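You operate a simulated robot arm through the tools that you are given. There is no shell and no other tool.

Carry out the task below with a simulated two-armed robot. There is one attempt and no reset: what you move stays moved.

Task
Take the lid off the red can on the top of the steel table and lay it down there.

The check looks at the end state, three seconds after you hand in, the way a careful person would. Anything else that was tipped, shoved, dropped, spilled or broken makes it a failure. A push-on lid holds only when it is set on centred and level and pressed home; a screw cap is set on level and turned clockwise until tight.

Robot
Two 7-joint arms with two-finger parallel grippers on one trunk, on a base that moves. Base frame: it is fixed to the floor where the robot stands at the start and does not move with it; the origin is under the middle of the robot, x ahead of it, y to its left, z up. Readings come in cm, rad, newtons and seconds.
The left shoulder is at the start at [8, 13.1, 94.7], the right one opposite. With the tool pointing down near the work surface each hand reaches from about 38 to 84 cm from the robot's upright axis, wherever it stands, measured 20 degrees to its own side. Places, roughly: red can [200, 0, 100]. Payload 1.57 kg a hand.
The tool frame of a hand sits at the grasp point between the pads (the TCP): z along the fingers, y along the line on which they close. The tips reach 3 cm beyond it. The gripper opens to 11 cm. The fingers are 2.4 cm wide and 1.2 cm thick; the gripper's body (4.8 by 11.2 cm) begins 7.8 cm behind the TCP.
Orientation is told as [roll, pitch, yaw] about the base's x, y, z axes, in that order, counted from this pose: with the fingers straight down and closing along the base's y, the tool's x points along the base's -x, its y along +y and its z along -z.

Tools
- The arms move only by the tool play_rows. It takes "left_commands", "right_commands" or both (then of equal length, played together; a hand with none holds still); each is one flat list of numbers, 6 for each row, row after row: the shift along the base's x, y, z in cm, then the turn, a rotation vector about the base's x, y, z in rad. In form: [x, y, z, rx, ry, rz, x, y, z, rx, ry, rz, ...]. A call has 1 to 20 rows; each row is the pose to reach, as a shift and turn from the pose commanded when the call began. "left_grip" and "right_grip" are, for a hand that has rows, the finger opening in cm, from 0 to 11, set as the call begins (left out, the last holds). Rows are played at 5 a second. More than 5 cm and 0.15 rad between two rows, or a gripper value outside its range, and nothing of the call is played. Where a pose cannot be reached the arm comes as near as it can. A force on the tool above 40 N (or 10 N above the force at the start of the call, whichever is more), or a blocked arm, ends the call early, and 0.2 s more pass. Each finger travels about 10.8 cm/s and halts on what it meets, pressing with about 39 N; the grip force reading is that of the motor and also rises with nothing between the fingers. The clock runs only during rows and for 0.2 s after the last one: add rows that repeat a pose to give the fingers time. The reply holds the time, the measured pose of the TCP, the force on the tool along the base axes, the opening and the grip force, in the units named above and with some noise, with the torque about the TCP (base axes, N m) and any sound that the robot's microphone picked up, and new pictures: "show" is both (left out), scene, wrist or none (wrist: the cameras of the hands that moved).
- Cameras (640 x 400 px; columns grow to the right, rows downward): "scene" is now at [-4.66, -0.31, 144.78]; the picture's right is [-0.04, -1.00, 0.00], its down [-0.30, 0.01, -0.95] and it looks along [0.95, -0.04, -0.30] (base axes); focal length 265 px, centre (320, 200). "left" rides on the left gripper at [7, -1.6, -14.1] in its tool frame; the picture's right is [0.23, 0.97, 0.00], its down [-0.86, 0.20, -0.48] and it looks along [-0.47, 0.11, 0.88] (tool axes); focal length 222 px, centre (320, 200). "right" rides on the right gripper at [7, 1.6, -14.1] in its tool frame; the picture's right is [-0.23, 0.97, 0.00], its down [-0.86, -0.20, -0.48] and it looks along [-0.47, -0.11, 0.88] (tool axes); focal length 222 px, centre (320, 200). There is no depth. A picture from a camera that has moved, and an enlarged one, comes with that camera's place and axes in the base frame and with its lens.
- steer(legs): drives the robot by 1 to 6 legs, each [ahead, left, turn to the left] in cm, cm and rad, along the robot's own axes; the way and the turn of a leg run together, so that a leg with both is an arc; at most 150 cm and 3.142 rad a leg. The arms and the cameras ride along, it lands a little off, and it stops where it bumps. It gives what a move gives, and a new picture of the scene camera.
- pan_tilt(pan, tilt): turns the head with the scene camera to pan (to the left, within 1.902 rad either way) and tilt (down, from -0.506 to 1.204), counted from straight ahead of the robot. It gives what a move gives, and a new picture of the scene camera.
- zoom(camera, box): a new picture of the part [left, top, right, bottom] of that camera's present view, enlarged. The clock stands still meanwhile.
- close_job(): hands the job in; it is judged then, once.

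Nothing tells you exact positions but the pictures and the camera data. Unless the task says otherwise, let go and move clear before handing in.

The tools are called after "Call:" as a command line: name --argument value ..., lists and objects as JSON in quotes. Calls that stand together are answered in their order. play_rows: Moves the arms, as the interface text tells. Its arguments: {"type":"object","properties":{"left_commands":{"type":"array"},"left_grip":{"type":"number"},"right_commands":{"type":"array"},"right_grip":{"type":"number"},"show":{"type":"string","enum":["both","scene","wrist","none"]}},"required":[]} The other tools are called the same way: steer (legs) drives the base; pan_tilt (pan, tilt) turns the head that bears the scene camera; zoom (camera, box) takes an enlarged picture of a part of a camera's view; close_job () hands the job in.

At the start:

```text
clock: 0.0
left_tool_pos: [51.9, 26.41, 119.3]
left_ee_rot: [0.001, 0.0, 0.001]
left_contact_force: [-0.8, 0.1, -0.2]
left_wrist_torque: [-0.02, -0.02, 0.01]
left_opening: 11.01
left_finger_force: 0.1
right_tool_pos: [52.65, -26.9, 112.63]
right_ee_rot: [0.0, 0.002, 0.0]
right_contact_force: [-0.1, 0.1, -0.4]
right_wrist_torque: [0.03, 0.05, 0.0]
right_opening: 10.99
right_finger_force: 0.1
robot x, y, heading: [0.17, -0.07, -0.002]
head pan, tilt (commanded): [-0.038, 0.307]
```

scene: 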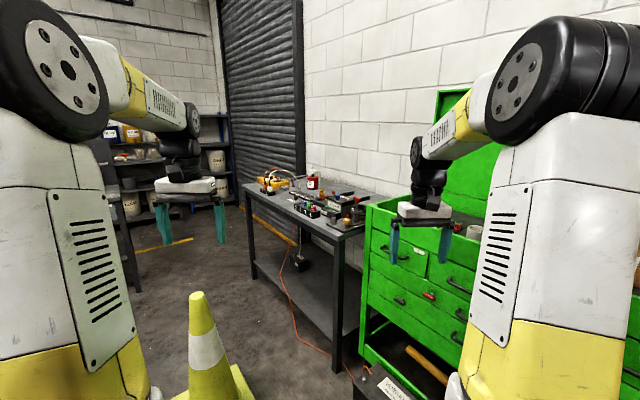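
right: 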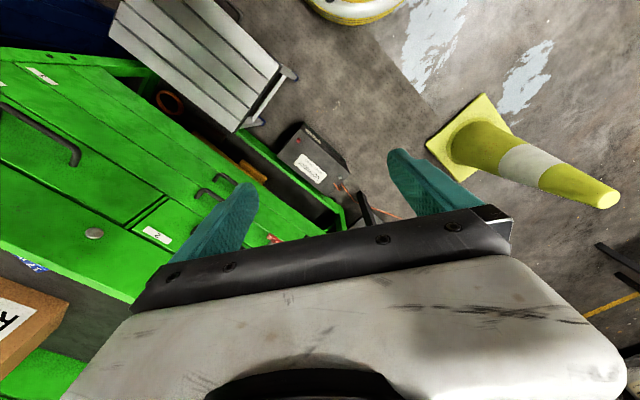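
left: 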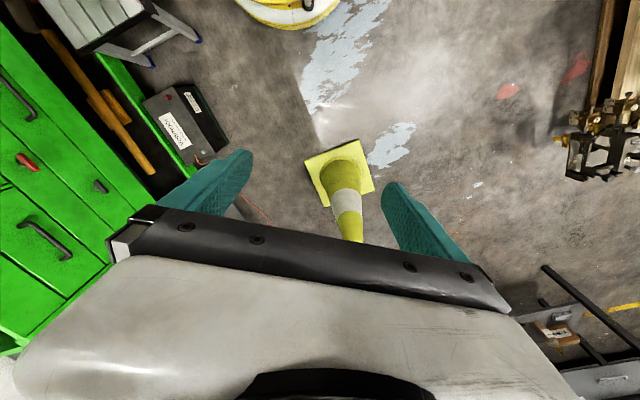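

I see a steel table ahead with tools on it, a red can at its far end around [200, 0, 100], a cone in front of it and a green cabinet to the right. I'll zoom in first to see the can and the table more closely.

Call:
zoom --camera "scene" --box '[240, 140, 400, 240]'

Call:
zoom --camera "scene" --box '[160, 140, 480, 400]'

```text
4.00 times, centred on (320, 190) of scene
camera zoom: at [-4.66, -0.31, 144.78], right [-0.04, -1.0, 0.0], down [-0.3, 0.01, -0.95], along [0.95, -0.04, -0.3], focal length 1060 px, centre (320, 240)
```

zoom: 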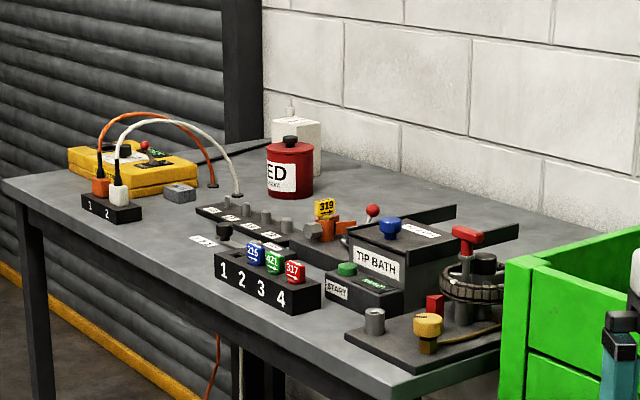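

```text
1.54 times, centred on (320, 270) of scene
camera zoom: at [-4.66, -0.31, 144.78], right [-0.04, -1.0, 0.0], down [-0.3, 0.01, -0.95], along [0.95, -0.04, -0.3], focal length 408 px, centre (320, 92)
```

zoom: 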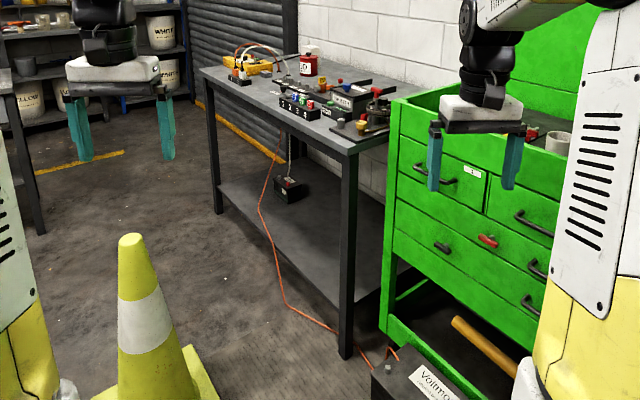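

The table runs obliquely (its front edge about 36° from x), and the can stands near its back at about [200, -3], with the cone near [108, 56] in the straight path. I'll look to the left to see the free floor before driving.

Call:
pan_tilt --pan 0.6 --tilt 0.5

Call:
pan_tilt --pan 1.3 --tilt 0.6

Call:
pan_tilt --pan 0.1 --tilt 0.8

```text
clock: 1.0
left_tool_pos: [51.98, 26.38, 119.32]
left_ee_rot: [0.001, -0.001, 0.001]
left_contact_force: [0.1, -0.8, 0.3]
left_wrist_torque: [-0.03, -0.01, -0.02]
left_opening: 10.99
left_finger_force: 0.0
right_tool_pos: [52.65, -26.84, 112.58]
right_ee_rot: [-0.001, 0.0, 0.001]
right_contact_force: [-1.1, -0.2, -0.7]
right_wrist_torque: [-0.01, -0.02, -0.04]
right_opening: 10.99
right_finger_force: 0.0
robot x, y, heading: [0.15, -0.28, 0.001]
head pan, tilt (commanded): [0.6, 0.499]
camera scene: at [-6.47, 5.17, 143.01], right [0.56, -0.83, 0.0], down [-0.4, -0.27, -0.88], along [0.72, 0.5, -0.48], focal length 265 px, centre (320, 200)
```

scene: 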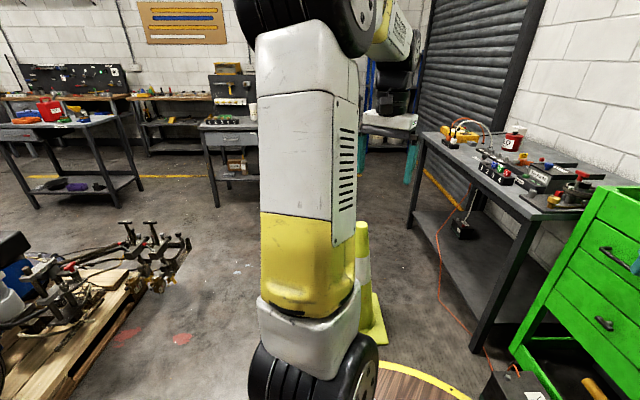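

```text
clock: 2.1
left_tool_pos: [51.96, 26.49, 119.33]
left_ee_rot: [0.0, -0.002, 0.0]
left_contact_force: [0.4, -0.1, 0.6]
left_wrist_torque: [-0.02, 0.01, -0.03]
left_opening: 11.02
left_finger_force: 0.0
right_tool_pos: [52.6, -26.88, 112.61]
right_ee_rot: [-0.002, -0.001, -0.001]
right_contact_force: [-0.3, 0.1, 0.7]
right_wrist_torque: [0.05, -0.03, 0.05]
right_opening: 11.0
right_finger_force: 0.0
robot x, y, heading: [0.11, 0.05, -0.0]
head pan, tilt (commanded): [1.3, 0.6]
camera scene: at [-11.62, 8.56, 142.11], right [0.96, -0.27, 0.0], down [-0.15, -0.54, -0.83], along [0.22, 0.8, -0.56], focal length 265 px, centre (320, 200)
```

scene: 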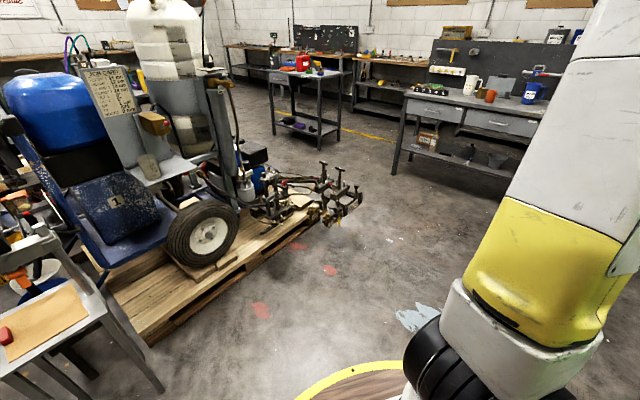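

```text
clock: 3.5
left_tool_pos: [51.82, 26.42, 119.27]
left_ee_rot: [0.001, -0.003, 0.001]
left_contact_force: [-0.1, -0.9, -0.9]
left_wrist_torque: [0.02, 0.0, -0.03]
left_opening: 11.01
left_finger_force: 0.1
right_tool_pos: [52.66, -26.81, 112.6]
right_ee_rot: [-0.001, 0.001, -0.002]
right_contact_force: [0.3, -0.6, -0.6]
right_wrist_torque: [0.01, 0.0, -0.01]
right_opening: 11.03
right_finger_force: 0.1
robot x, y, heading: [0.06, -0.41, -0.003]
head pan, tilt (commanded): [0.099, 0.799]
camera scene: at [-5.96, 0.85, 140.42], right [0.1, -0.99, 0.0], down [-0.71, -0.07, -0.7], along [0.69, 0.07, -0.72], focal length 265 px, centre (320, 200)
```

scene: 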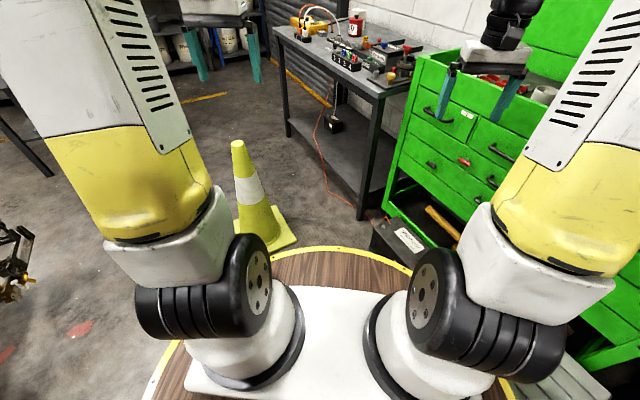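

The floor to the left of the cone is clear: the cone base corners come out near (71,54), (91,26), (99,73) and (119,45), and the clamps on the pallet lie beyond y≈145. I'll drive around the cone on its left and turn to face the table, still well away from it.

Call:
steer --legs '[[30, 95, 0], [70, 27, 0], [0, 0, -0.94]]'

```text
clock: 14.8
left_tool_pos: [152.46, 94.71, 119.38]
left_ee_rot: [-0.001, -0.002, -0.952]
left_contact_force: [-0.4, -0.4, 0.1]
left_wrist_torque: [0.0, 0.01, 0.0]
left_opening: 11.0
left_finger_force: 0.1
right_tool_pos: [109.63, 63.24, 112.58]
right_ee_rot: [-0.001, 0.0, -0.952]
right_contact_force: [0.7, 0.9, -0.1]
right_wrist_torque: [0.0, -0.01, 0.02]
right_opening: 11.0
right_finger_force: 0.2
robot x, y, heading: [100.53, 121.99, -0.952]
head pan, tilt (commanded): [0.099, 0.799]
camera scene: at [97.99, 127.08, 140.42], right [-0.75, -0.66, 0.0], down [-0.47, 0.54, -0.7], along [0.46, -0.52, -0.72], focal length 265 px, centre (320, 200)
```

scene: 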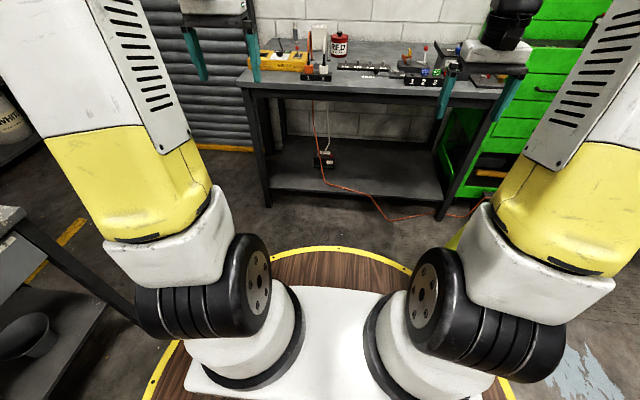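

The robot now faces the table squarely, about 120 cm from the can. I'll look at the table more closely from here.

Call:
pan_tilt --pan -0.1 --tilt 0.4

Call:
zoom --camera "scene" --box '[250, 90, 490, 240]'

Call:
zoom --camera "scene" --box '[310, 110, 430, 185]'

```text
clock: 15.7
left_tool_pos: [152.42, 94.8, 119.25]
left_ee_rot: [0.001, -0.002, -0.95]
left_contact_force: [-0.6, 0.6, 0.5]
left_wrist_torque: [0.01, -0.04, -0.02]
left_opening: 11.01
left_finger_force: 0.0
right_tool_pos: [109.64, 63.34, 112.52]
right_ee_rot: [-0.001, -0.001, -0.951]
right_contact_force: [-0.5, -0.9, 1.4]
right_wrist_torque: [0.01, -0.02, 0.0]
right_opening: 10.99
right_finger_force: 0.1
robot x, y, heading: [100.97, 121.36, -0.948]
head pan, tilt (commanded): [-0.099, 0.4]
camera scene: at [97.28, 125.11, 143.92], right [-0.87, -0.5, 0.0], down [-0.19, 0.34, -0.92], along [0.46, -0.8, -0.39], focal length 265 px, centre (320, 200)
```

scene: 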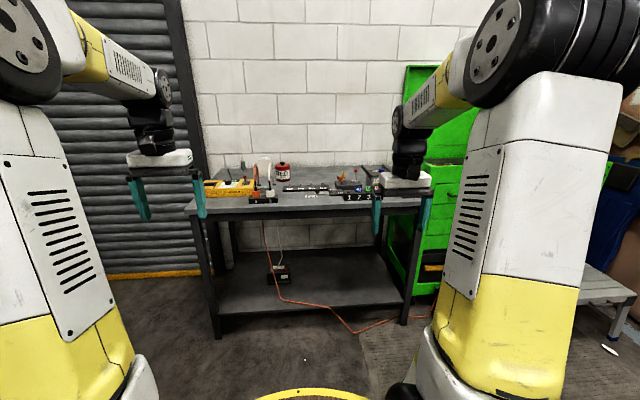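

```text
2.67 times, centred on (370, 165) of scene
camera zoom: at [97.28, 125.11, 143.92], right [-0.87, -0.5, 0.0], down [-0.19, 0.34, -0.92], along [0.46, -0.8, -0.39], focal length 707 px, centre (187, 293)
```

zoom: 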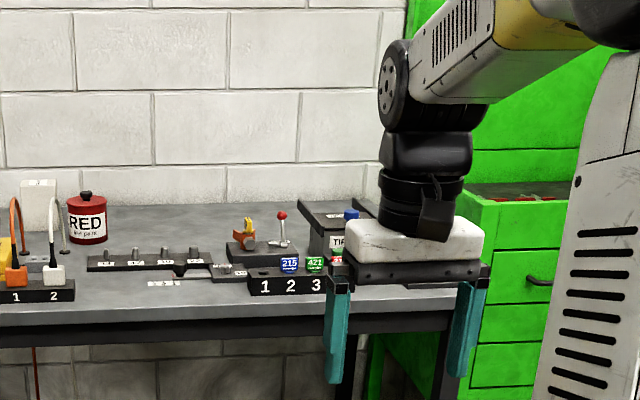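

```text
5.33 times, centred on (370, 148) of scene
camera zoom: at [97.28, 125.11, 143.92], right [-0.87, -0.5, 0.0], down [-0.19, 0.34, -0.92], along [0.46, -0.8, -0.39], focal length 1414 px, centre (53, 480)
```

zoom: 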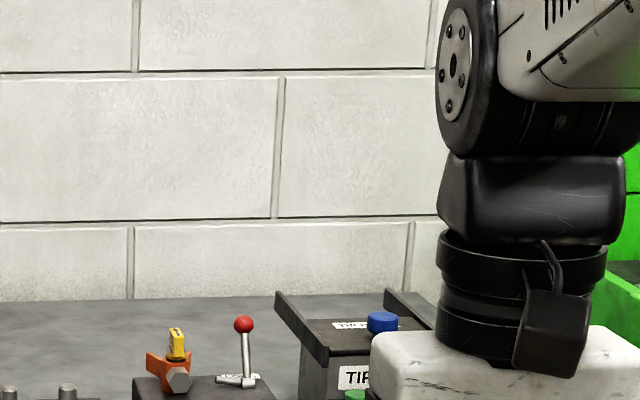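

Call:
zoom --camera "scene" --box '[190, 145, 310, 220]'

Call:
zoom --camera "scene" --box '[255, 155, 315, 195]'

```text
5.33 times, centred on (250, 182) of scene
camera zoom: at [97.28, 125.11, 143.92], right [-0.87, -0.5, 0.0], down [-0.19, 0.34, -0.92], along [0.46, -0.8, -0.39], focal length 1414 px, centre (693, 293)
```

zoom: 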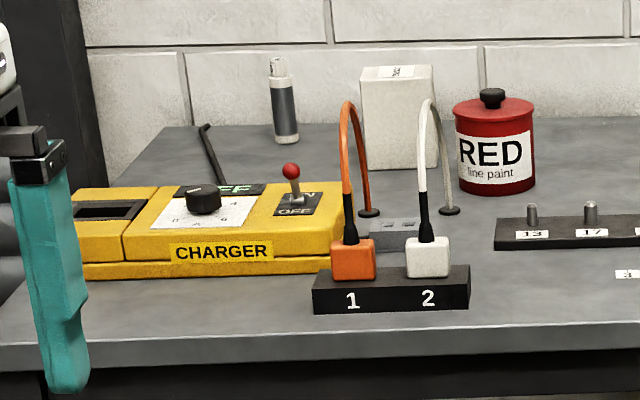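

```text
10.00 times, centred on (285, 175) of scene
camera zoom: at [97.28, 125.11, 143.92], right [-0.87, -0.5, 0.0], down [-0.19, 0.34, -0.92], along [0.46, -0.8, -0.39], focal length 2650 px, centre (670, 450)
```

zoom: 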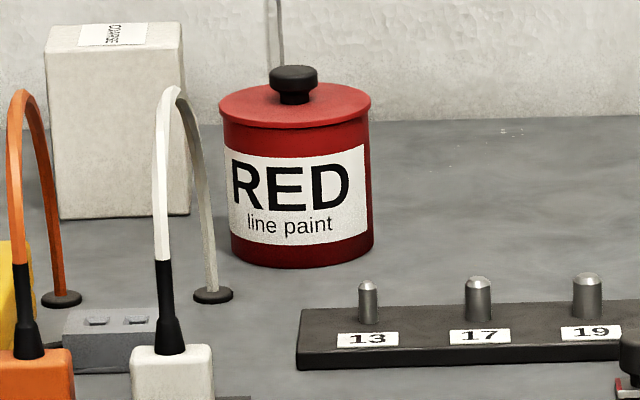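

The can has a flanged push-on lid (top about z 99.2) with a black mushroom knob centred near [198.2, -2.7, 100.7]. The table top is at about z 90 and its front edge lies about 42 cm in front of the can. I'll sidestep left, then drive forward to a standoff.

Call:
steer --legs '[[0, 16, 0], [56, 0, -0.01]]'

Call:
pan_tilt --pan -0.05 --tilt 0.6

```text
clock: 19.9
left_tool_pos: [197.76, 58.3, 119.19]
left_ee_rot: [0.001, -0.002, -0.949]
left_contact_force: [0.1, 0.3, 0.3]
left_wrist_torque: [-0.01, -0.01, 0.01]
left_opening: 11.01
left_finger_force: 0.1
right_tool_pos: [154.97, 26.94, 112.57]
right_ee_rot: [0.001, 0.001, -0.95]
right_contact_force: [-0.4, 0.7, -0.4]
right_wrist_torque: [-0.02, -0.01, -0.01]
right_opening: 11.01
right_finger_force: 0.1
robot x, y, heading: [146.21, 84.95, -0.956]
head pan, tilt (commanded): [-0.099, 0.4]
camera scene: at [142.58, 88.63, 143.93], right [-0.87, -0.5, 0.0], down [-0.19, 0.34, -0.92], along [0.46, -0.8, -0.39], focal length 265 px, centre (320, 200)
```

scene: 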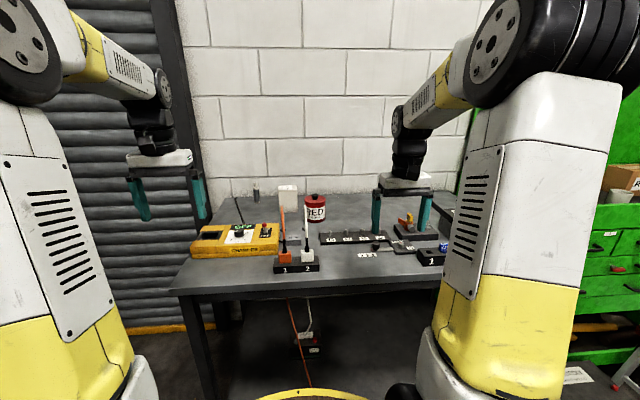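

```text
clock: 20.6
left_tool_pos: [197.79, 58.33, 119.17]
left_ee_rot: [0.0, 0.0, -0.95]
left_contact_force: [-0.5, 0.2, -0.1]
left_wrist_torque: [0.03, 0.01, 0.01]
left_opening: 11.01
left_finger_force: 0.1
right_tool_pos: [154.96, 26.82, 112.55]
right_ee_rot: [0.0, -0.001, -0.951]
right_contact_force: [0.2, -0.4, -0.2]
right_wrist_torque: [0.0, 0.01, 0.01]
right_opening: 10.98
right_finger_force: 0.0
robot x, y, heading: [146.15, 84.91, -0.949]
head pan, tilt (commanded): [-0.051, 0.6]
camera scene: at [142.74, 89.22, 142.11], right [-0.84, -0.54, 0.0], down [-0.3, 0.48, -0.83], along [0.45, -0.69, -0.56], focal length 265 px, centre (320, 200)
```

scene: 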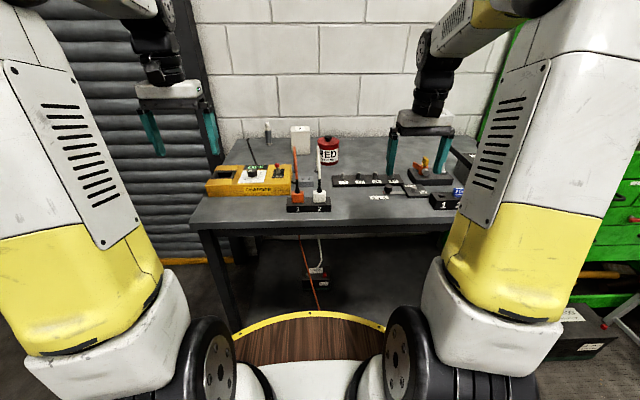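

The robot stands about 20 cm short of the working place. I'll zoom to re-measure the can and its surroundings.

Call:
zoom --camera "scene" --box '[270, 110, 390, 185]'

Call:
zoom --camera "scene" --box '[180, 110, 500, 310]'

```text
5.33 times, centred on (330, 148) of scene
camera zoom: at [142.74, 89.22, 142.11], right [-0.84, -0.54, 0.0], down [-0.3, 0.48, -0.83], along [0.45, -0.69, -0.56], focal length 1414 px, centre (267, 480)
```

zoom: 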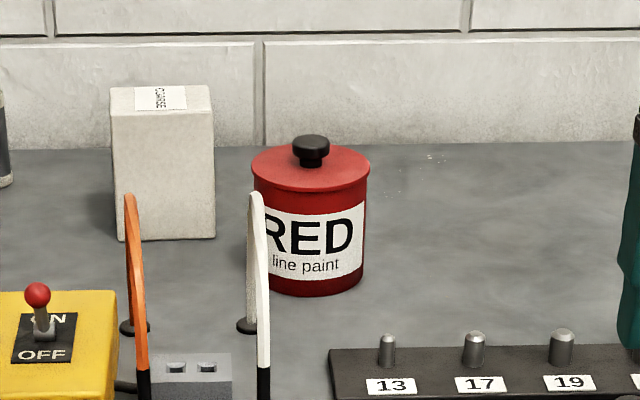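

```text
2.00 times, centred on (340, 210) of scene
camera zoom: at [142.74, 89.22, 142.11], right [-0.84, -0.54, 0.0], down [-0.3, 0.48, -0.83], along [0.45, -0.69, -0.56], focal length 530 px, centre (280, 180)
```

zoom: 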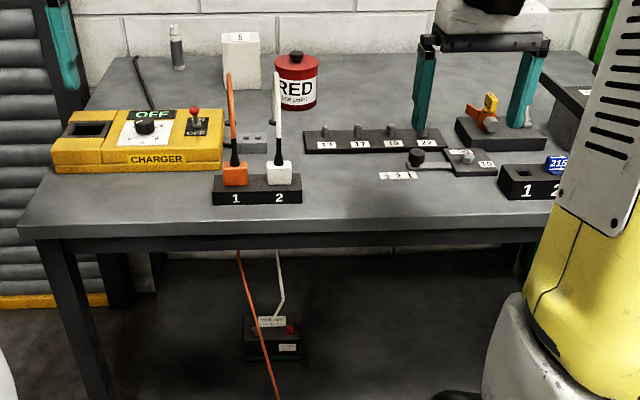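

The new fix gives the knob at about [197.6, -2.4, 100.7], about 101 cm ahead of the robot and 9 cm to its right. I'll raise the right hand so it clears everything on the table, then creep forward.

Call:
play_rows --right_commands '[0, 0, 4, 0, 0, 0, 0, 0, 8, 0, 0, 0, 0, 0, 12, 0, 0, 0, 0, 0, 12, 0, 0, 0]' --right_grip 6 --show "none"

Call:
steer --legs '[[15, 0, 0]]'

Call:
pan_tilt --pan 0.0 --tilt 1.0

```text
clock: 21.6
left_tool_pos: [197.91, 58.37, 119.34]
left_ee_rot: [-0.002, -0.002, -0.95]
left_contact_force: [0.6, -0.4, -0.5]
left_wrist_torque: [0.0, 0.02, -0.01]
left_opening: 10.98
left_finger_force: 0.1
right_tool_pos: [155.13, 26.91, 124.58]
right_ee_rot: [0.002, 0.001, -0.951]
right_contact_force: [0.1, 0.2, 0.0]
right_wrist_torque: [-0.02, -0.02, 0.02]
right_opening: 6.0
right_finger_force: 0.0
robot x, y, heading: [146.08, 85.18, -0.951]
head pan, tilt (commanded): [-0.051, 0.6]
```

```text
clock: 23.0
left_tool_pos: [206.6, 46.01, 119.25]
left_ee_rot: [0.001, -0.001, -0.951]
left_contact_force: [-0.1, 0.1, -0.9]
left_wrist_torque: [-0.02, -0.03, -0.01]
left_opening: 11.01
left_finger_force: 0.0
right_tool_pos: [163.99, 14.67, 124.71]
right_ee_rot: [0.0, 0.001, -0.95]
right_contact_force: [-0.1, -0.1, 0.3]
right_wrist_torque: [-0.02, -0.01, 0.02]
right_opening: 6.0
right_finger_force: 0.2
robot x, y, heading: [155.26, 72.67, -0.953]
head pan, tilt (commanded): [-0.051, 0.6]
camera scene: at [151.57, 76.87, 142.1], right [-0.84, -0.54, 0.0], down [-0.31, 0.48, -0.83], along [0.45, -0.69, -0.56], focal length 265 px, centre (320, 200)
```

scene: 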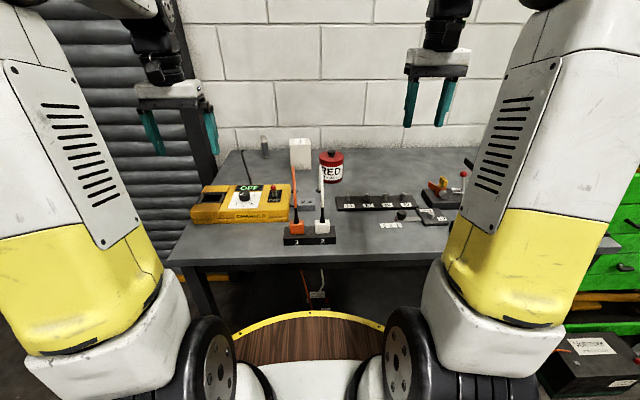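

```text
clock: 23.9
left_tool_pos: [206.66, 45.92, 119.29]
left_ee_rot: [0.0, -0.003, -0.95]
left_contact_force: [0.4, -0.3, 0.3]
left_wrist_torque: [0.03, 0.01, 0.01]
left_opening: 10.99
left_finger_force: 0.1
right_tool_pos: [164.06, 14.57, 124.52]
right_ee_rot: [-0.001, 0.001, -0.949]
right_contact_force: [1.0, -0.2, -0.5]
right_wrist_torque: [0.02, 0.0, 0.0]
right_opening: 6.0
right_finger_force: 0.0
robot x, y, heading: [154.95, 72.65, -0.95]
head pan, tilt (commanded): [0.0, 1.0]
camera scene: at [150.87, 78.62, 138.91], right [-0.81, -0.58, 0.0], down [-0.49, 0.68, -0.54], along [0.31, -0.44, -0.84], focal length 265 px, centre (320, 200)
```

scene: 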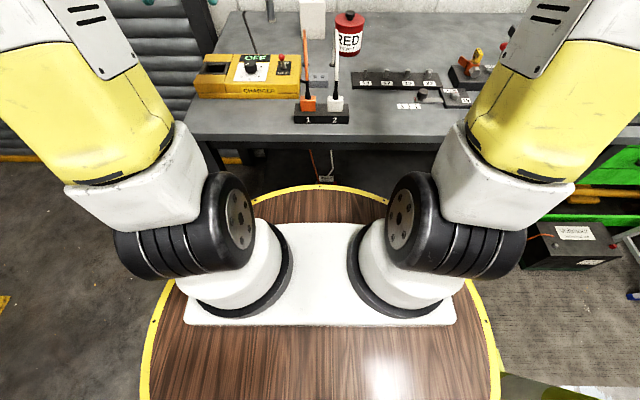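

The round deck comes out at about 31–33 cm radius, and the table edge is about 44 cm ahead of the axis, so another 7 cm is safe. After that I'll bring the right hand high above the can.

Call:
steer --legs '[[7, 0, 0]]'

Call:
zoom --camera "right" --box '[0, 0, 640, 400]'

```text
clock: 24.9
left_tool_pos: [210.72, 40.25, 119.48]
left_ee_rot: [0.0, -0.003, -0.95]
left_contact_force: [0.5, 0.1, -0.3]
left_wrist_torque: [-0.04, -0.01, 0.03]
left_opening: 10.98
left_finger_force: 0.1
right_tool_pos: [168.0, 8.9, 124.56]
right_ee_rot: [0.001, 0.0, -0.95]
right_contact_force: [-0.3, 1.0, -0.4]
right_wrist_torque: [-0.01, -0.01, -0.01]
right_opening: 6.0
right_finger_force: 0.0
robot x, y, heading: [158.95, 66.6, -0.946]
head pan, tilt (commanded): [0.0, 1.0]
camera scene: at [154.95, 72.91, 138.9], right [-0.81, -0.58, 0.0], down [-0.49, 0.68, -0.54], along [0.31, -0.44, -0.84], focal length 265 px, centre (320, 200)
```

scene: 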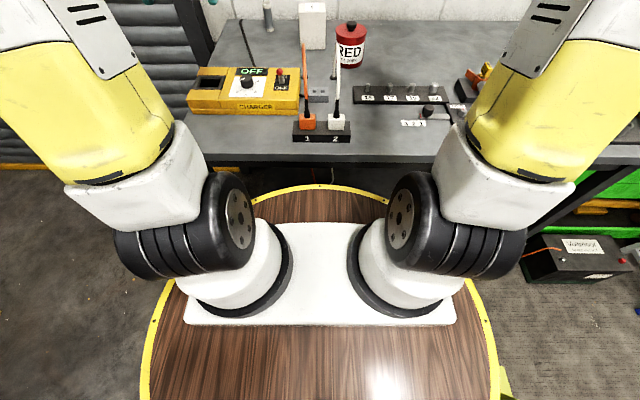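

```text
1.00 times, centred on (320, 200) of right (not enlarged: the box is as wide or as high as the picture)
camera zoom: at [165.45, 15.4, 138.73], right [0.92, 0.38, 0.0], down [0.34, -0.81, 0.48], along [0.18, -0.44, -0.88], focal length 222 px, centre (320, 200)
```

zoom: 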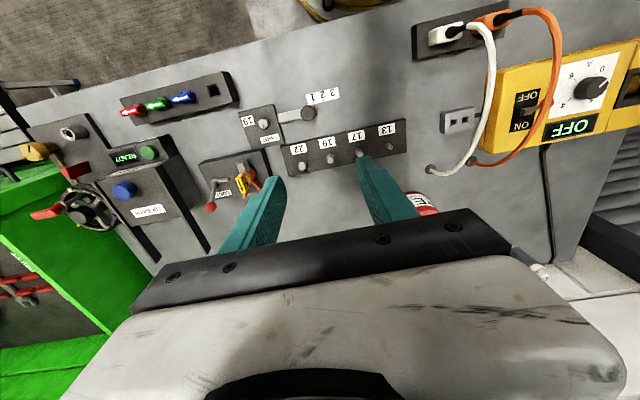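

The robot is now about 79 cm from the can with the deck clear of the table. I'll bring the right hand over the knob's estimated place at a safe height, then lower it a little for a look with the wrist camera.

Call:
play_rows --right_commands '[4.23, -1.61, 0, 0, 0, 0, 8.46, -3.23, 0, 0, 0, 0, 12.69, -4.84, 0, 0, 0, 0, 16.9, -6.46, 0, 0, 0, 0, 21.1, -8.07, 0, 0, 0, 0, 25.4, -9.69, 0, 0, 0, 0, 29.6, -11.3, 0, 0, 0, 0, 29.6, -11.3, -3, 0, 0, 0, 29.6, -11.3, -6, 0, 0, 0, 29.6, -11.3, -6, 0, 0, 0]' --right_grip 6 --show "both"

```text
clock: 27.1
left_tool_pos: [210.68, 40.3, 119.39]
left_ee_rot: [-0.001, -0.002, -0.95]
left_contact_force: [-0.4, 0.8, 0.4]
left_wrist_torque: [-0.03, -0.02, 0.01]
left_opening: 11.0
left_finger_force: 0.1
right_tool_pos: [194.66, 0.96, 117.8]
right_ee_rot: [0.0, -0.002, -0.952]
right_contact_force: [-0.2, 0.1, 0.0]
right_wrist_torque: [-0.03, -0.04, 0.01]
right_opening: 6.0
right_finger_force: 0.0
right hand out of reach, approached as far as the arm can: row 5, 6, 7, 8, 9, 10
robot x, y, heading: [159.12, 67.35, -0.95]
head pan, tilt (commanded): [0.0, 1.0]
camera scene: at [154.94, 72.94, 138.9], right [-0.81, -0.58, 0.0], down [-0.49, 0.68, -0.54], along [0.31, -0.44, -0.84], focal length 265 px, centre (320, 200)
camera right: at [192.09, 7.47, 131.93], right [0.92, 0.38, 0.0], down [0.33, -0.81, 0.48], along [0.18, -0.44, -0.88], focal length 222 px, centre (320, 200)
```

scene: 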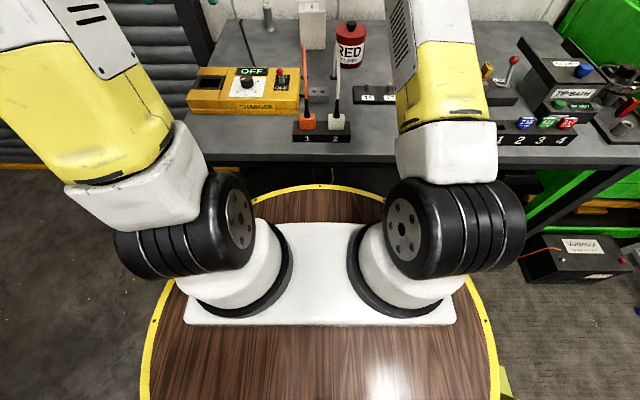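
right: 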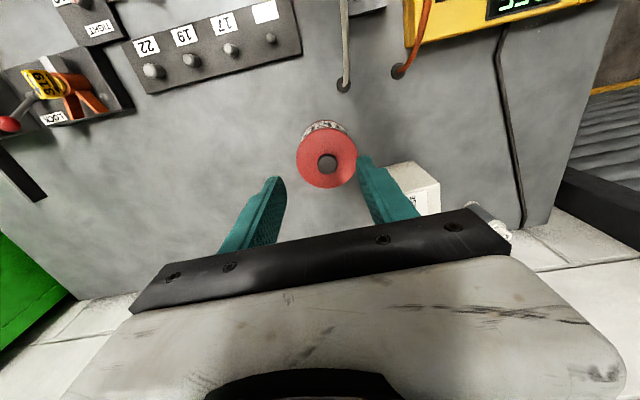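

The wrist view puts the knob at about [197.1, -2.1], about 4 cm beyond the arm's reach at this height. I'll draw the hand back a bit, then turn the base left about 0.3 rad, which brings the right shoulder nearer without moving the round base toward the table.

Call:
play_rows --right_commands '[-2.9, 4.1, 0, 0, 0, 0, -5.8, 8.2, 0, 0, 0, 0, -8.7, 12.3, 1, 0, 0, 0, -8.7, 12.3, 1, 0, 0, 0]' --show "none"

Call:
zoom --camera "scene" --box '[200, 100, 440, 250]'

```text
refused: row 1 steps farther than a row can; nothing moved
```

```text
2.67 times, centred on (320, 175) of scene
camera zoom: at [154.94, 72.94, 138.9], right [-0.81, -0.58, 0.0], down [-0.49, 0.68, -0.54], along [0.31, -0.44, -0.84], focal length 707 px, centre (320, 267)
```

zoom: 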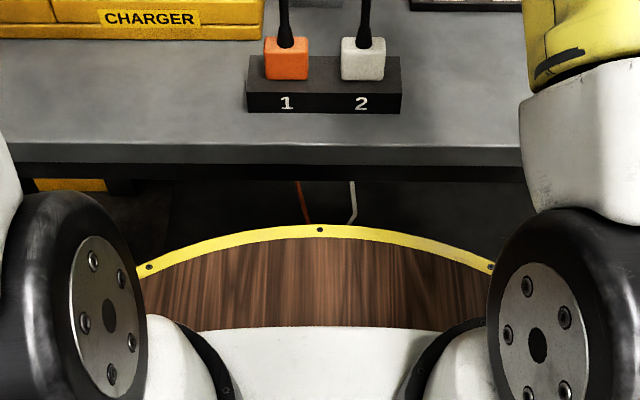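

The table edge lies about 5 cm beyond the deck rim, so turning in place is safe. The row step was just too long, so I'll redo the retraction with shorter rows.

Call:
play_rows --right_commands '[-2.3, 3.2, 0, 0, 0, 0, -4.6, 6.4, 0, 0, 0, 0, -6.9, 9.6, 0.5, 0, 0, 0, -8.1, 11.4, 1, 0, 0, 0, -8.1, 11.4, 1, 0, 0, 0]' --show "none"

Call:
steer --legs '[[0, 0, 0.3]]'

```text
clock: 28.3
left_tool_pos: [210.76, 40.25, 119.19]
left_ee_rot: [0.001, -0.001, -0.951]
left_contact_force: [0.8, 0.4, 0.9]
left_wrist_torque: [-0.04, 0.04, -0.01]
left_opening: 10.99
left_finger_force: 0.2
right_tool_pos: [186.57, 12.25, 118.86]
right_ee_rot: [-0.001, 0.0, -0.95]
right_contact_force: [-1.2, -0.2, 0.7]
right_wrist_torque: [0.02, -0.03, -0.02]
right_opening: 5.99
right_finger_force: 0.0
robot x, y, heading: [158.95, 67.38, -0.948]
head pan, tilt (commanded): [0.0, 1.0]
```

```text
clock: 29.6
left_tool_pos: [216.34, 56.82, 119.33]
left_ee_rot: [0.0, -0.003, -0.652]
left_contact_force: [0.0, 0.3, 0.2]
left_wrist_torque: [0.02, 0.02, -0.01]
left_opening: 10.97
left_finger_force: 0.1
right_tool_pos: [201.57, 22.8, 118.76]
right_ee_rot: [-0.001, 0.0, -0.652]
right_contact_force: [0.6, 0.3, 0.5]
right_wrist_torque: [-0.02, 0.01, 0.02]
right_opening: 5.99
right_finger_force: 0.1
robot x, y, heading: [158.92, 67.0, -0.652]
head pan, tilt (commanded): [0.0, 1.0]
camera scene: at [153.47, 71.44, 138.9], right [-0.61, -0.8, 0.0], down [-0.67, 0.51, -0.54], along [0.43, -0.33, -0.84], focal length 265 px, centre (320, 200)
```

scene: 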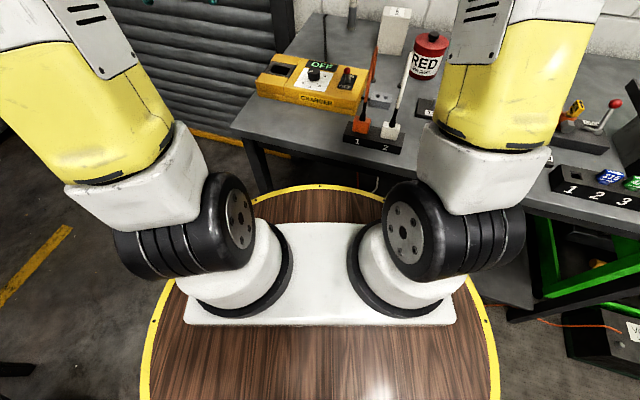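

The hand now rides near [201.6, 22.8, 118.8]. I'll move it at this height over the knob, then lower it some and check alignment with the wrist camera.

Call:
play_rows --right_commands '[-0.75, -4.15, 0, 0, 0, 0, -1.5, -8.3, 0, 0, 0, 0, -2.25, -12.45, 0, 0, 0, 0, -3.0, -16.6, 0, 0, 0, 0, -3.75, -20.75, 0, 0, 0, 0, -4.5, -24.9, 0, 0, 0, 0, -4.5, -24.9, -3, 0, 0, 0, -4.5, -24.9, -5, 0, 0, 0, -4.5, -24.9, -5, 0, 0, 0]' --right_grip 6 --show "both"

```text
clock: 31.6
left_tool_pos: [216.39, 56.72, 119.27]
left_ee_rot: [0.0, -0.001, -0.651]
left_contact_force: [-0.3, 0.7, -0.1]
left_wrist_torque: [0.0, 0.01, 0.04]
left_opening: 11.0
left_finger_force: 0.1
right_tool_pos: [197.32, -1.91, 113.79]
right_ee_rot: [0.0, 0.0, -0.65]
right_contact_force: [-1.0, 0.1, -1.1]
right_wrist_torque: [0.0, -0.04, 0.02]
right_opening: 6.01
right_finger_force: 0.0
robot x, y, heading: [158.94, 67.17, -0.648]
head pan, tilt (commanded): [0.0, 1.0]
camera scene: at [153.47, 71.44, 138.9], right [-0.61, -0.8, 0.0], down [-0.67, 0.51, -0.54], along [0.43, -0.33, -0.84], focal length 265 px, centre (320, 200)
camera right: at [192.88, 3.41, 127.98], right [0.77, 0.64, 0.0], down [0.56, -0.68, 0.48], along [0.3, -0.37, -0.88], focal length 222 px, centre (320, 200)
```

scene: 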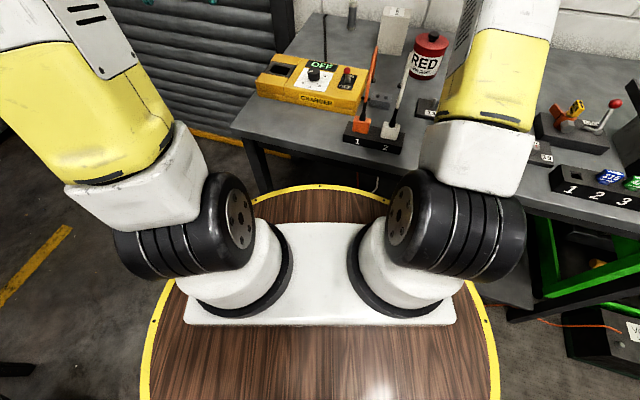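
right: 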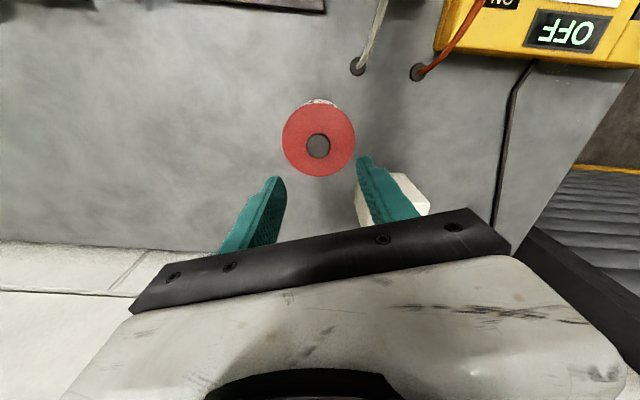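

The hand reached [197.3, -1.9, 113.8] and the knob appears almost exactly below it. I'll zoom in to measure the remaining offset.

Call:
zoom --camera "right" --box '[240, 80, 400, 180]'

```text
4.00 times, centred on (320, 130) of right
camera zoom: at [192.88, 3.41, 127.98], right [0.77, 0.64, 0.0], down [0.56, -0.68, 0.48], along [0.3, -0.37, -0.88], focal length 888 px, centre (320, 480)
```

zoom: 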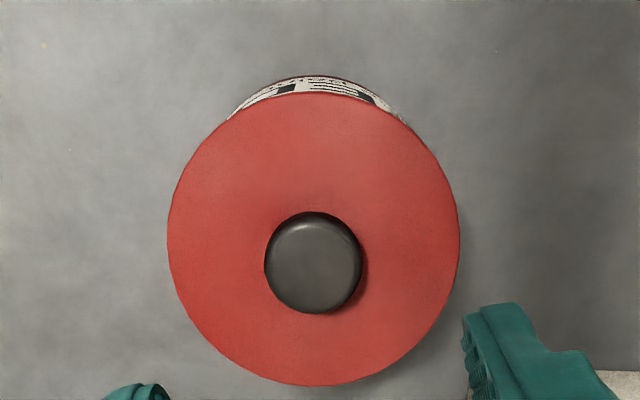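

The knob (3 cm wide) is within 0.3 cm of the hand's axis. I'll correct that and lower until the fingertips are just above the knob top, then look again.

Call:
play_rows --right_commands '[-0.2, -0.13, -3, 0, 0, 0, -0.2, -0.13, -6, 0, 0, 0, -0.2, -0.13, -8.5, 0, 0, 0, -0.2, -0.13, -8.5, 0, 0, 0]' --show "wrist"

Call:
pan_tilt --pan -0.35 --tilt 0.6

Call:
zoom --camera "right" --box '[240, 110, 400, 210]'

```text
clock: 32.6
left_tool_pos: [216.38, 56.69, 119.28]
left_ee_rot: [0.0, -0.001, -0.652]
left_contact_force: [0.0, -0.9, -0.6]
left_wrist_torque: [0.0, 0.02, 0.0]
left_opening: 11.01
left_finger_force: 0.0
right_tool_pos: [196.99, -2.07, 105.31]
right_ee_rot: [0.0, -0.001, -0.652]
right_contact_force: [-0.5, 0.6, -0.2]
right_wrist_torque: [-0.02, 0.01, 0.04]
right_opening: 5.99
right_finger_force: 0.1
robot x, y, heading: [158.72, 67.34, -0.652]
head pan, tilt (commanded): [0.0, 1.0]
camera right: at [192.61, 3.34, 119.55], right [0.77, 0.64, 0.0], down [0.56, -0.68, 0.48], along [0.3, -0.37, -0.88], focal length 222 px, centre (320, 200)
```

right: 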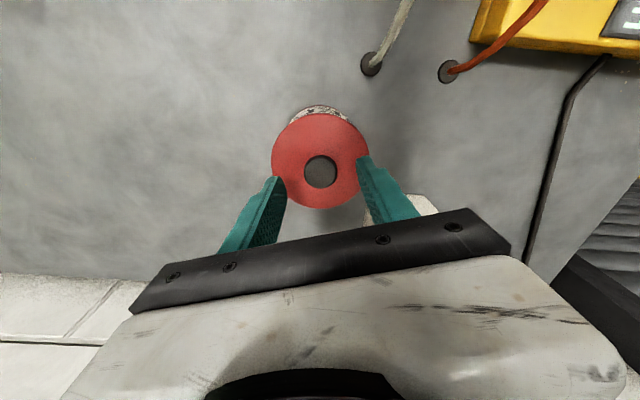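

```text
clock: 33.5
left_tool_pos: [216.41, 56.73, 119.36]
left_ee_rot: [0.001, 0.0, -0.65]
left_contact_force: [-0.2, -0.1, -0.4]
left_wrist_torque: [-0.03, 0.0, 0.02]
left_opening: 11.01
left_finger_force: 0.0
right_tool_pos: [197.07, -2.1, 105.37]
right_ee_rot: [0.001, 0.001, -0.651]
right_contact_force: [0.2, -0.3, 1.5]
right_wrist_torque: [0.0, 0.01, -0.01]
right_opening: 5.98
right_finger_force: 0.0
robot x, y, heading: [159.17, 67.15, -0.652]
head pan, tilt (commanded): [-0.351, 0.6]
camera scene: at [152.69, 68.22, 142.1], right [-0.84, -0.54, 0.0], down [-0.31, 0.48, -0.82], along [0.44, -0.69, -0.57], focal length 265 px, centre (320, 200)
```

scene: 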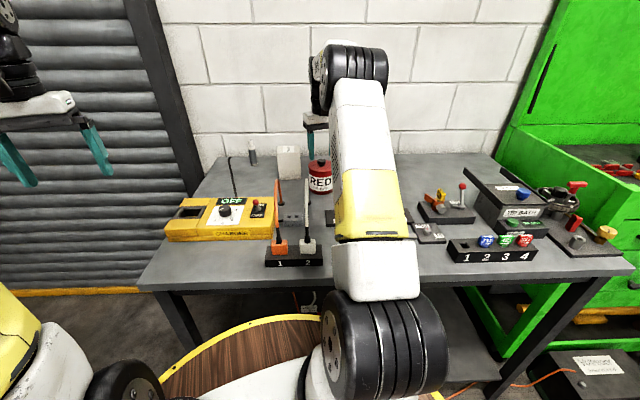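

```text
4.00 times, centred on (320, 160) of right
camera zoom: at [192.63, 3.34, 119.58], right [0.77, 0.64, 0.0], down [0.56, -0.68, 0.48], along [0.3, -0.37, -0.88], focal length 888 px, centre (320, 360)
```

zoom: 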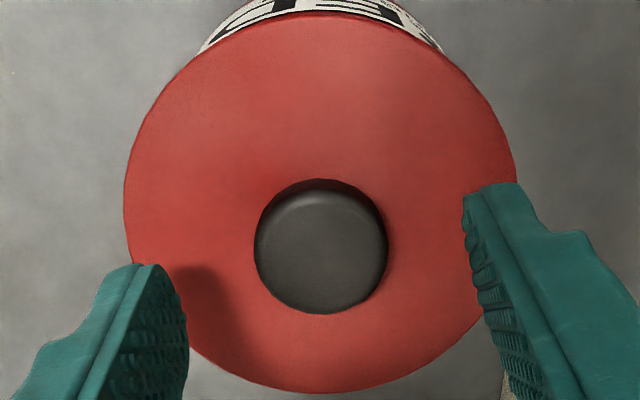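

Alignment is now within about a millimetre, with knob top near z 101.5 and lid top near 99.2. I'll lower the hand so the tips stop just above the lid, and check before closing.

Call:
play_rows --right_commands '[0, 0, -1.2, 0, 0, 0, 0, 0, -2.3, 0, 0, 0, 0, 0, -2.3, 0, 0, 0]' --show "wrist"

Call:
zoom --camera "right" --box '[240, 110, 400, 210]'

Call:
zoom --camera "scene" --box '[290, 110, 370, 160]'

```text
clock: 34.3
left_tool_pos: [216.31, 56.72, 119.29]
left_ee_rot: [0.001, 0.001, -0.651]
left_contact_force: [-0.9, 0.4, -0.6]
left_wrist_torque: [-0.03, -0.01, -0.01]
left_opening: 11.0
left_finger_force: 0.0
right_tool_pos: [196.89, -2.06, 102.98]
right_ee_rot: [0.001, -0.002, -0.65]
right_contact_force: [-0.6, -0.2, -0.1]
right_wrist_torque: [0.0, -0.01, 0.01]
right_opening: 6.0
right_finger_force: 0.0
robot x, y, heading: [158.92, 67.17, -0.655]
head pan, tilt (commanded): [-0.351, 0.6]
camera right: at [192.5, 3.32, 117.16], right [0.77, 0.64, 0.0], down [0.56, -0.68, 0.48], along [0.3, -0.37, -0.88], focal length 222 px, centre (320, 200)
```

right: 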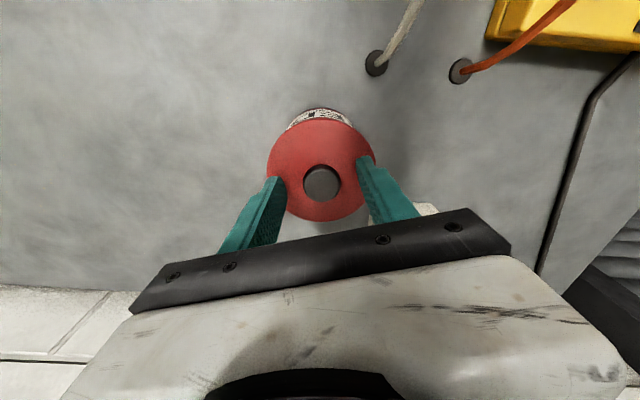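

```text
4.00 times, centred on (320, 160) of right
camera zoom: at [192.5, 3.32, 117.16], right [0.77, 0.64, 0.0], down [0.56, -0.68, 0.48], along [0.3, -0.37, -0.88], focal length 888 px, centre (320, 360)
```

zoom: 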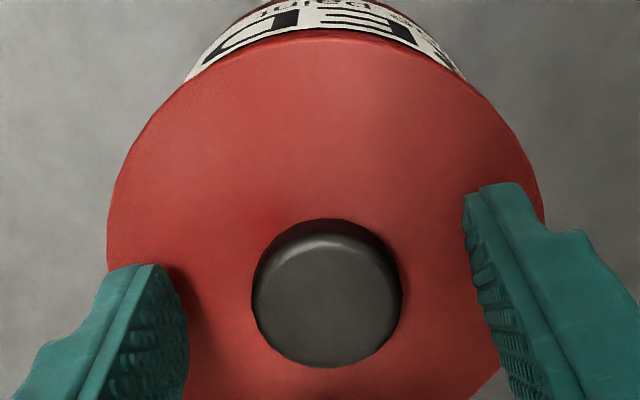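

```text
8.00 times, centred on (330, 135) of scene
camera zoom: at [152.69, 68.21, 142.1], right [-0.84, -0.54, 0.0], down [-0.3, 0.48, -0.82], along [0.44, -0.69, -0.57], focal length 2120 px, centre (240, 720)
```

zoom: 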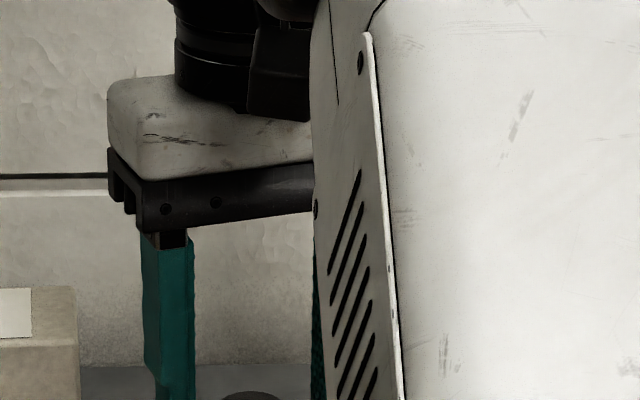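

The tips now straddle the knob. I'll check the side view of the tips relative to the lid before closing.

Call:
zoom --camera "scene" --box '[290, 130, 370, 180]'

```text
8.00 times, centred on (330, 155) of scene
camera zoom: at [152.69, 68.21, 142.1], right [-0.84, -0.54, 0.0], down [-0.3, 0.48, -0.82], along [0.44, -0.69, -0.57], focal length 2120 px, centre (240, 560)
```

zoom: 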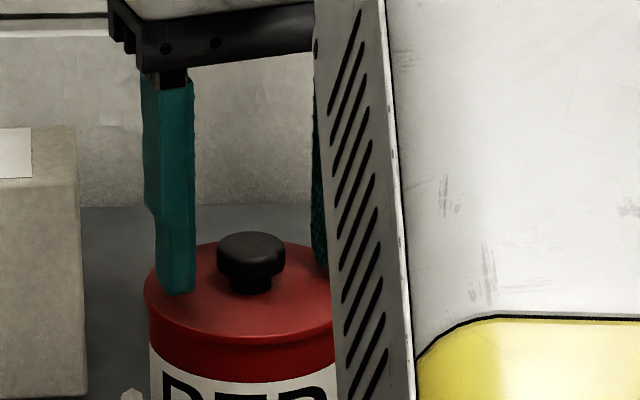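

The fingertips hang just above the lid on either side of the knob head. I'll close on the knob now.

Call:
play_rows --right_commands '[0, 0, 0, 0, 0, 0, 0, 0, 0, 0, 0, 0, 0, 0, 0, 0, 0, 0, 0, 0, 0, 0, 0, 0]' --right_grip 1.5 --show "wrist"

Call:
zoom --camera "scene" --box '[290, 130, 370, 180]'

```text
clock: 35.3
left_tool_pos: [216.49, 56.72, 119.23]
left_ee_rot: [0.0, -0.001, -0.65]
left_contact_force: [0.9, -0.1, 0.8]
left_wrist_torque: [0.0, -0.01, 0.01]
left_opening: 10.99
left_finger_force: 0.0
right_tool_pos: [196.91, -2.02, 103.01]
right_ee_rot: [0.0, -0.001, -0.652]
right_contact_force: [-0.2, 0.2, 0.1]
right_wrist_torque: [-0.01, -0.01, 0.0]
right_opening: 2.81
right_finger_force: 38.0
robot x, y, heading: [158.97, 67.04, -0.65]
head pan, tilt (commanded): [-0.351, 0.6]
heard: snap
camera right: at [192.5, 3.32, 117.16], right [0.77, 0.64, 0.0], down [0.56, -0.68, 0.48], along [0.3, -0.37, -0.88], focal length 222 px, centre (320, 200)
```

right: 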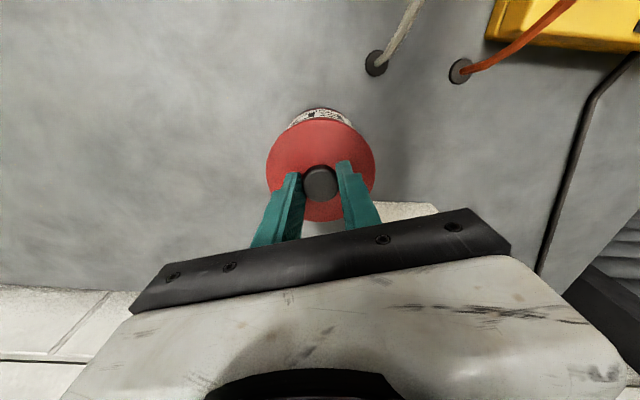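

```text
8.00 times, centred on (330, 155) of scene
camera zoom: at [152.69, 68.21, 142.1], right [-0.84, -0.54, 0.0], down [-0.3, 0.48, -0.82], along [0.44, -0.69, -0.57], focal length 2120 px, centre (240, 560)
```

zoom: 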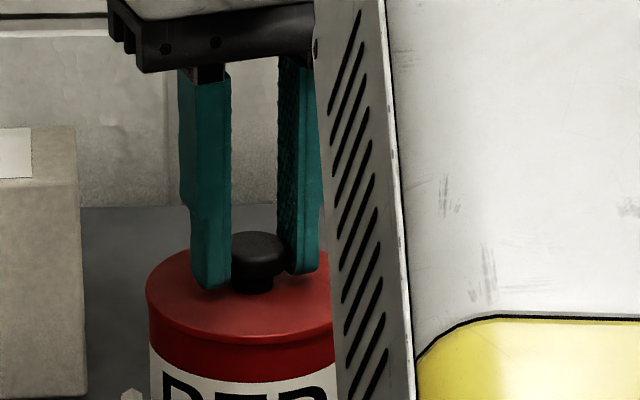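

The grip holds at 2.8 cm with 38 N, but I heard a snap while closing. I'll look closely before pulling to see whether the lid or the knob shifted.

Call:
zoom --camera "right" --box '[240, 110, 400, 210]'

Call:
zoom --camera "scene" --box '[294, 150, 342, 180]'

Call:
zoom --camera "scene" --box '[270, 145, 390, 220]'

```text
4.00 times, centred on (320, 160) of right
camera zoom: at [192.5, 3.32, 117.16], right [0.77, 0.64, 0.0], down [0.56, -0.68, 0.48], along [0.3, -0.37, -0.88], focal length 888 px, centre (320, 360)
```

zoom: 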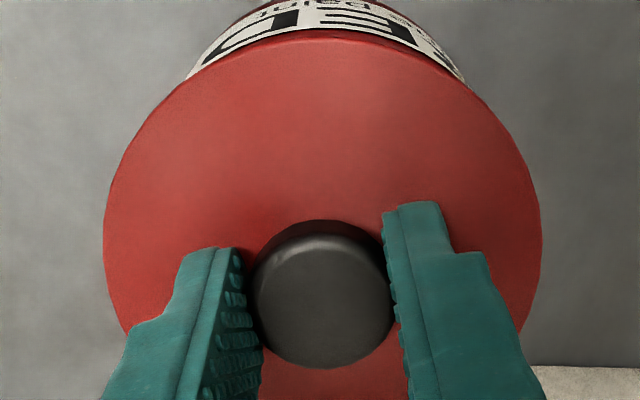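

```text
13.33 times, centred on (318, 165) of scene
camera zoom: at [152.69, 68.21, 142.1], right [-0.84, -0.54, 0.0], down [-0.3, 0.48, -0.82], along [0.44, -0.69, -0.57], focal length 3534 px, centre (347, 667)
```

zoom: 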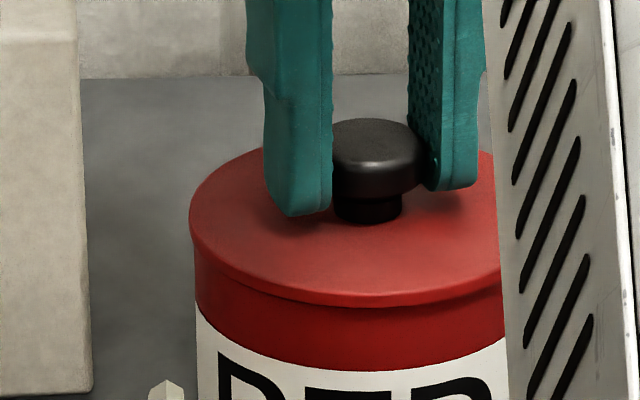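

```text
5.33 times, centred on (330, 182) of scene
camera zoom: at [152.69, 68.21, 142.1], right [-0.84, -0.54, 0.0], down [-0.3, 0.48, -0.82], along [0.44, -0.69, -0.57], focal length 1414 px, centre (267, 293)
```

zoom: 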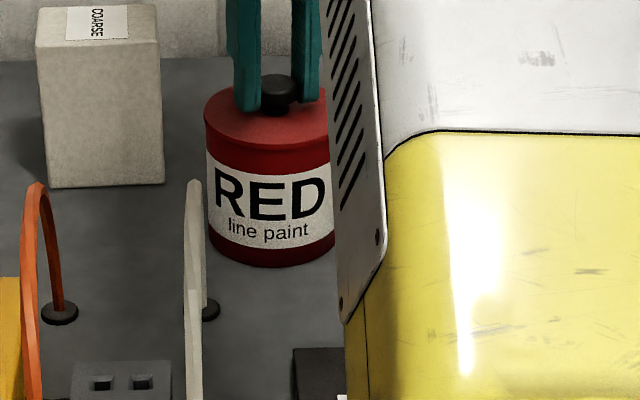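

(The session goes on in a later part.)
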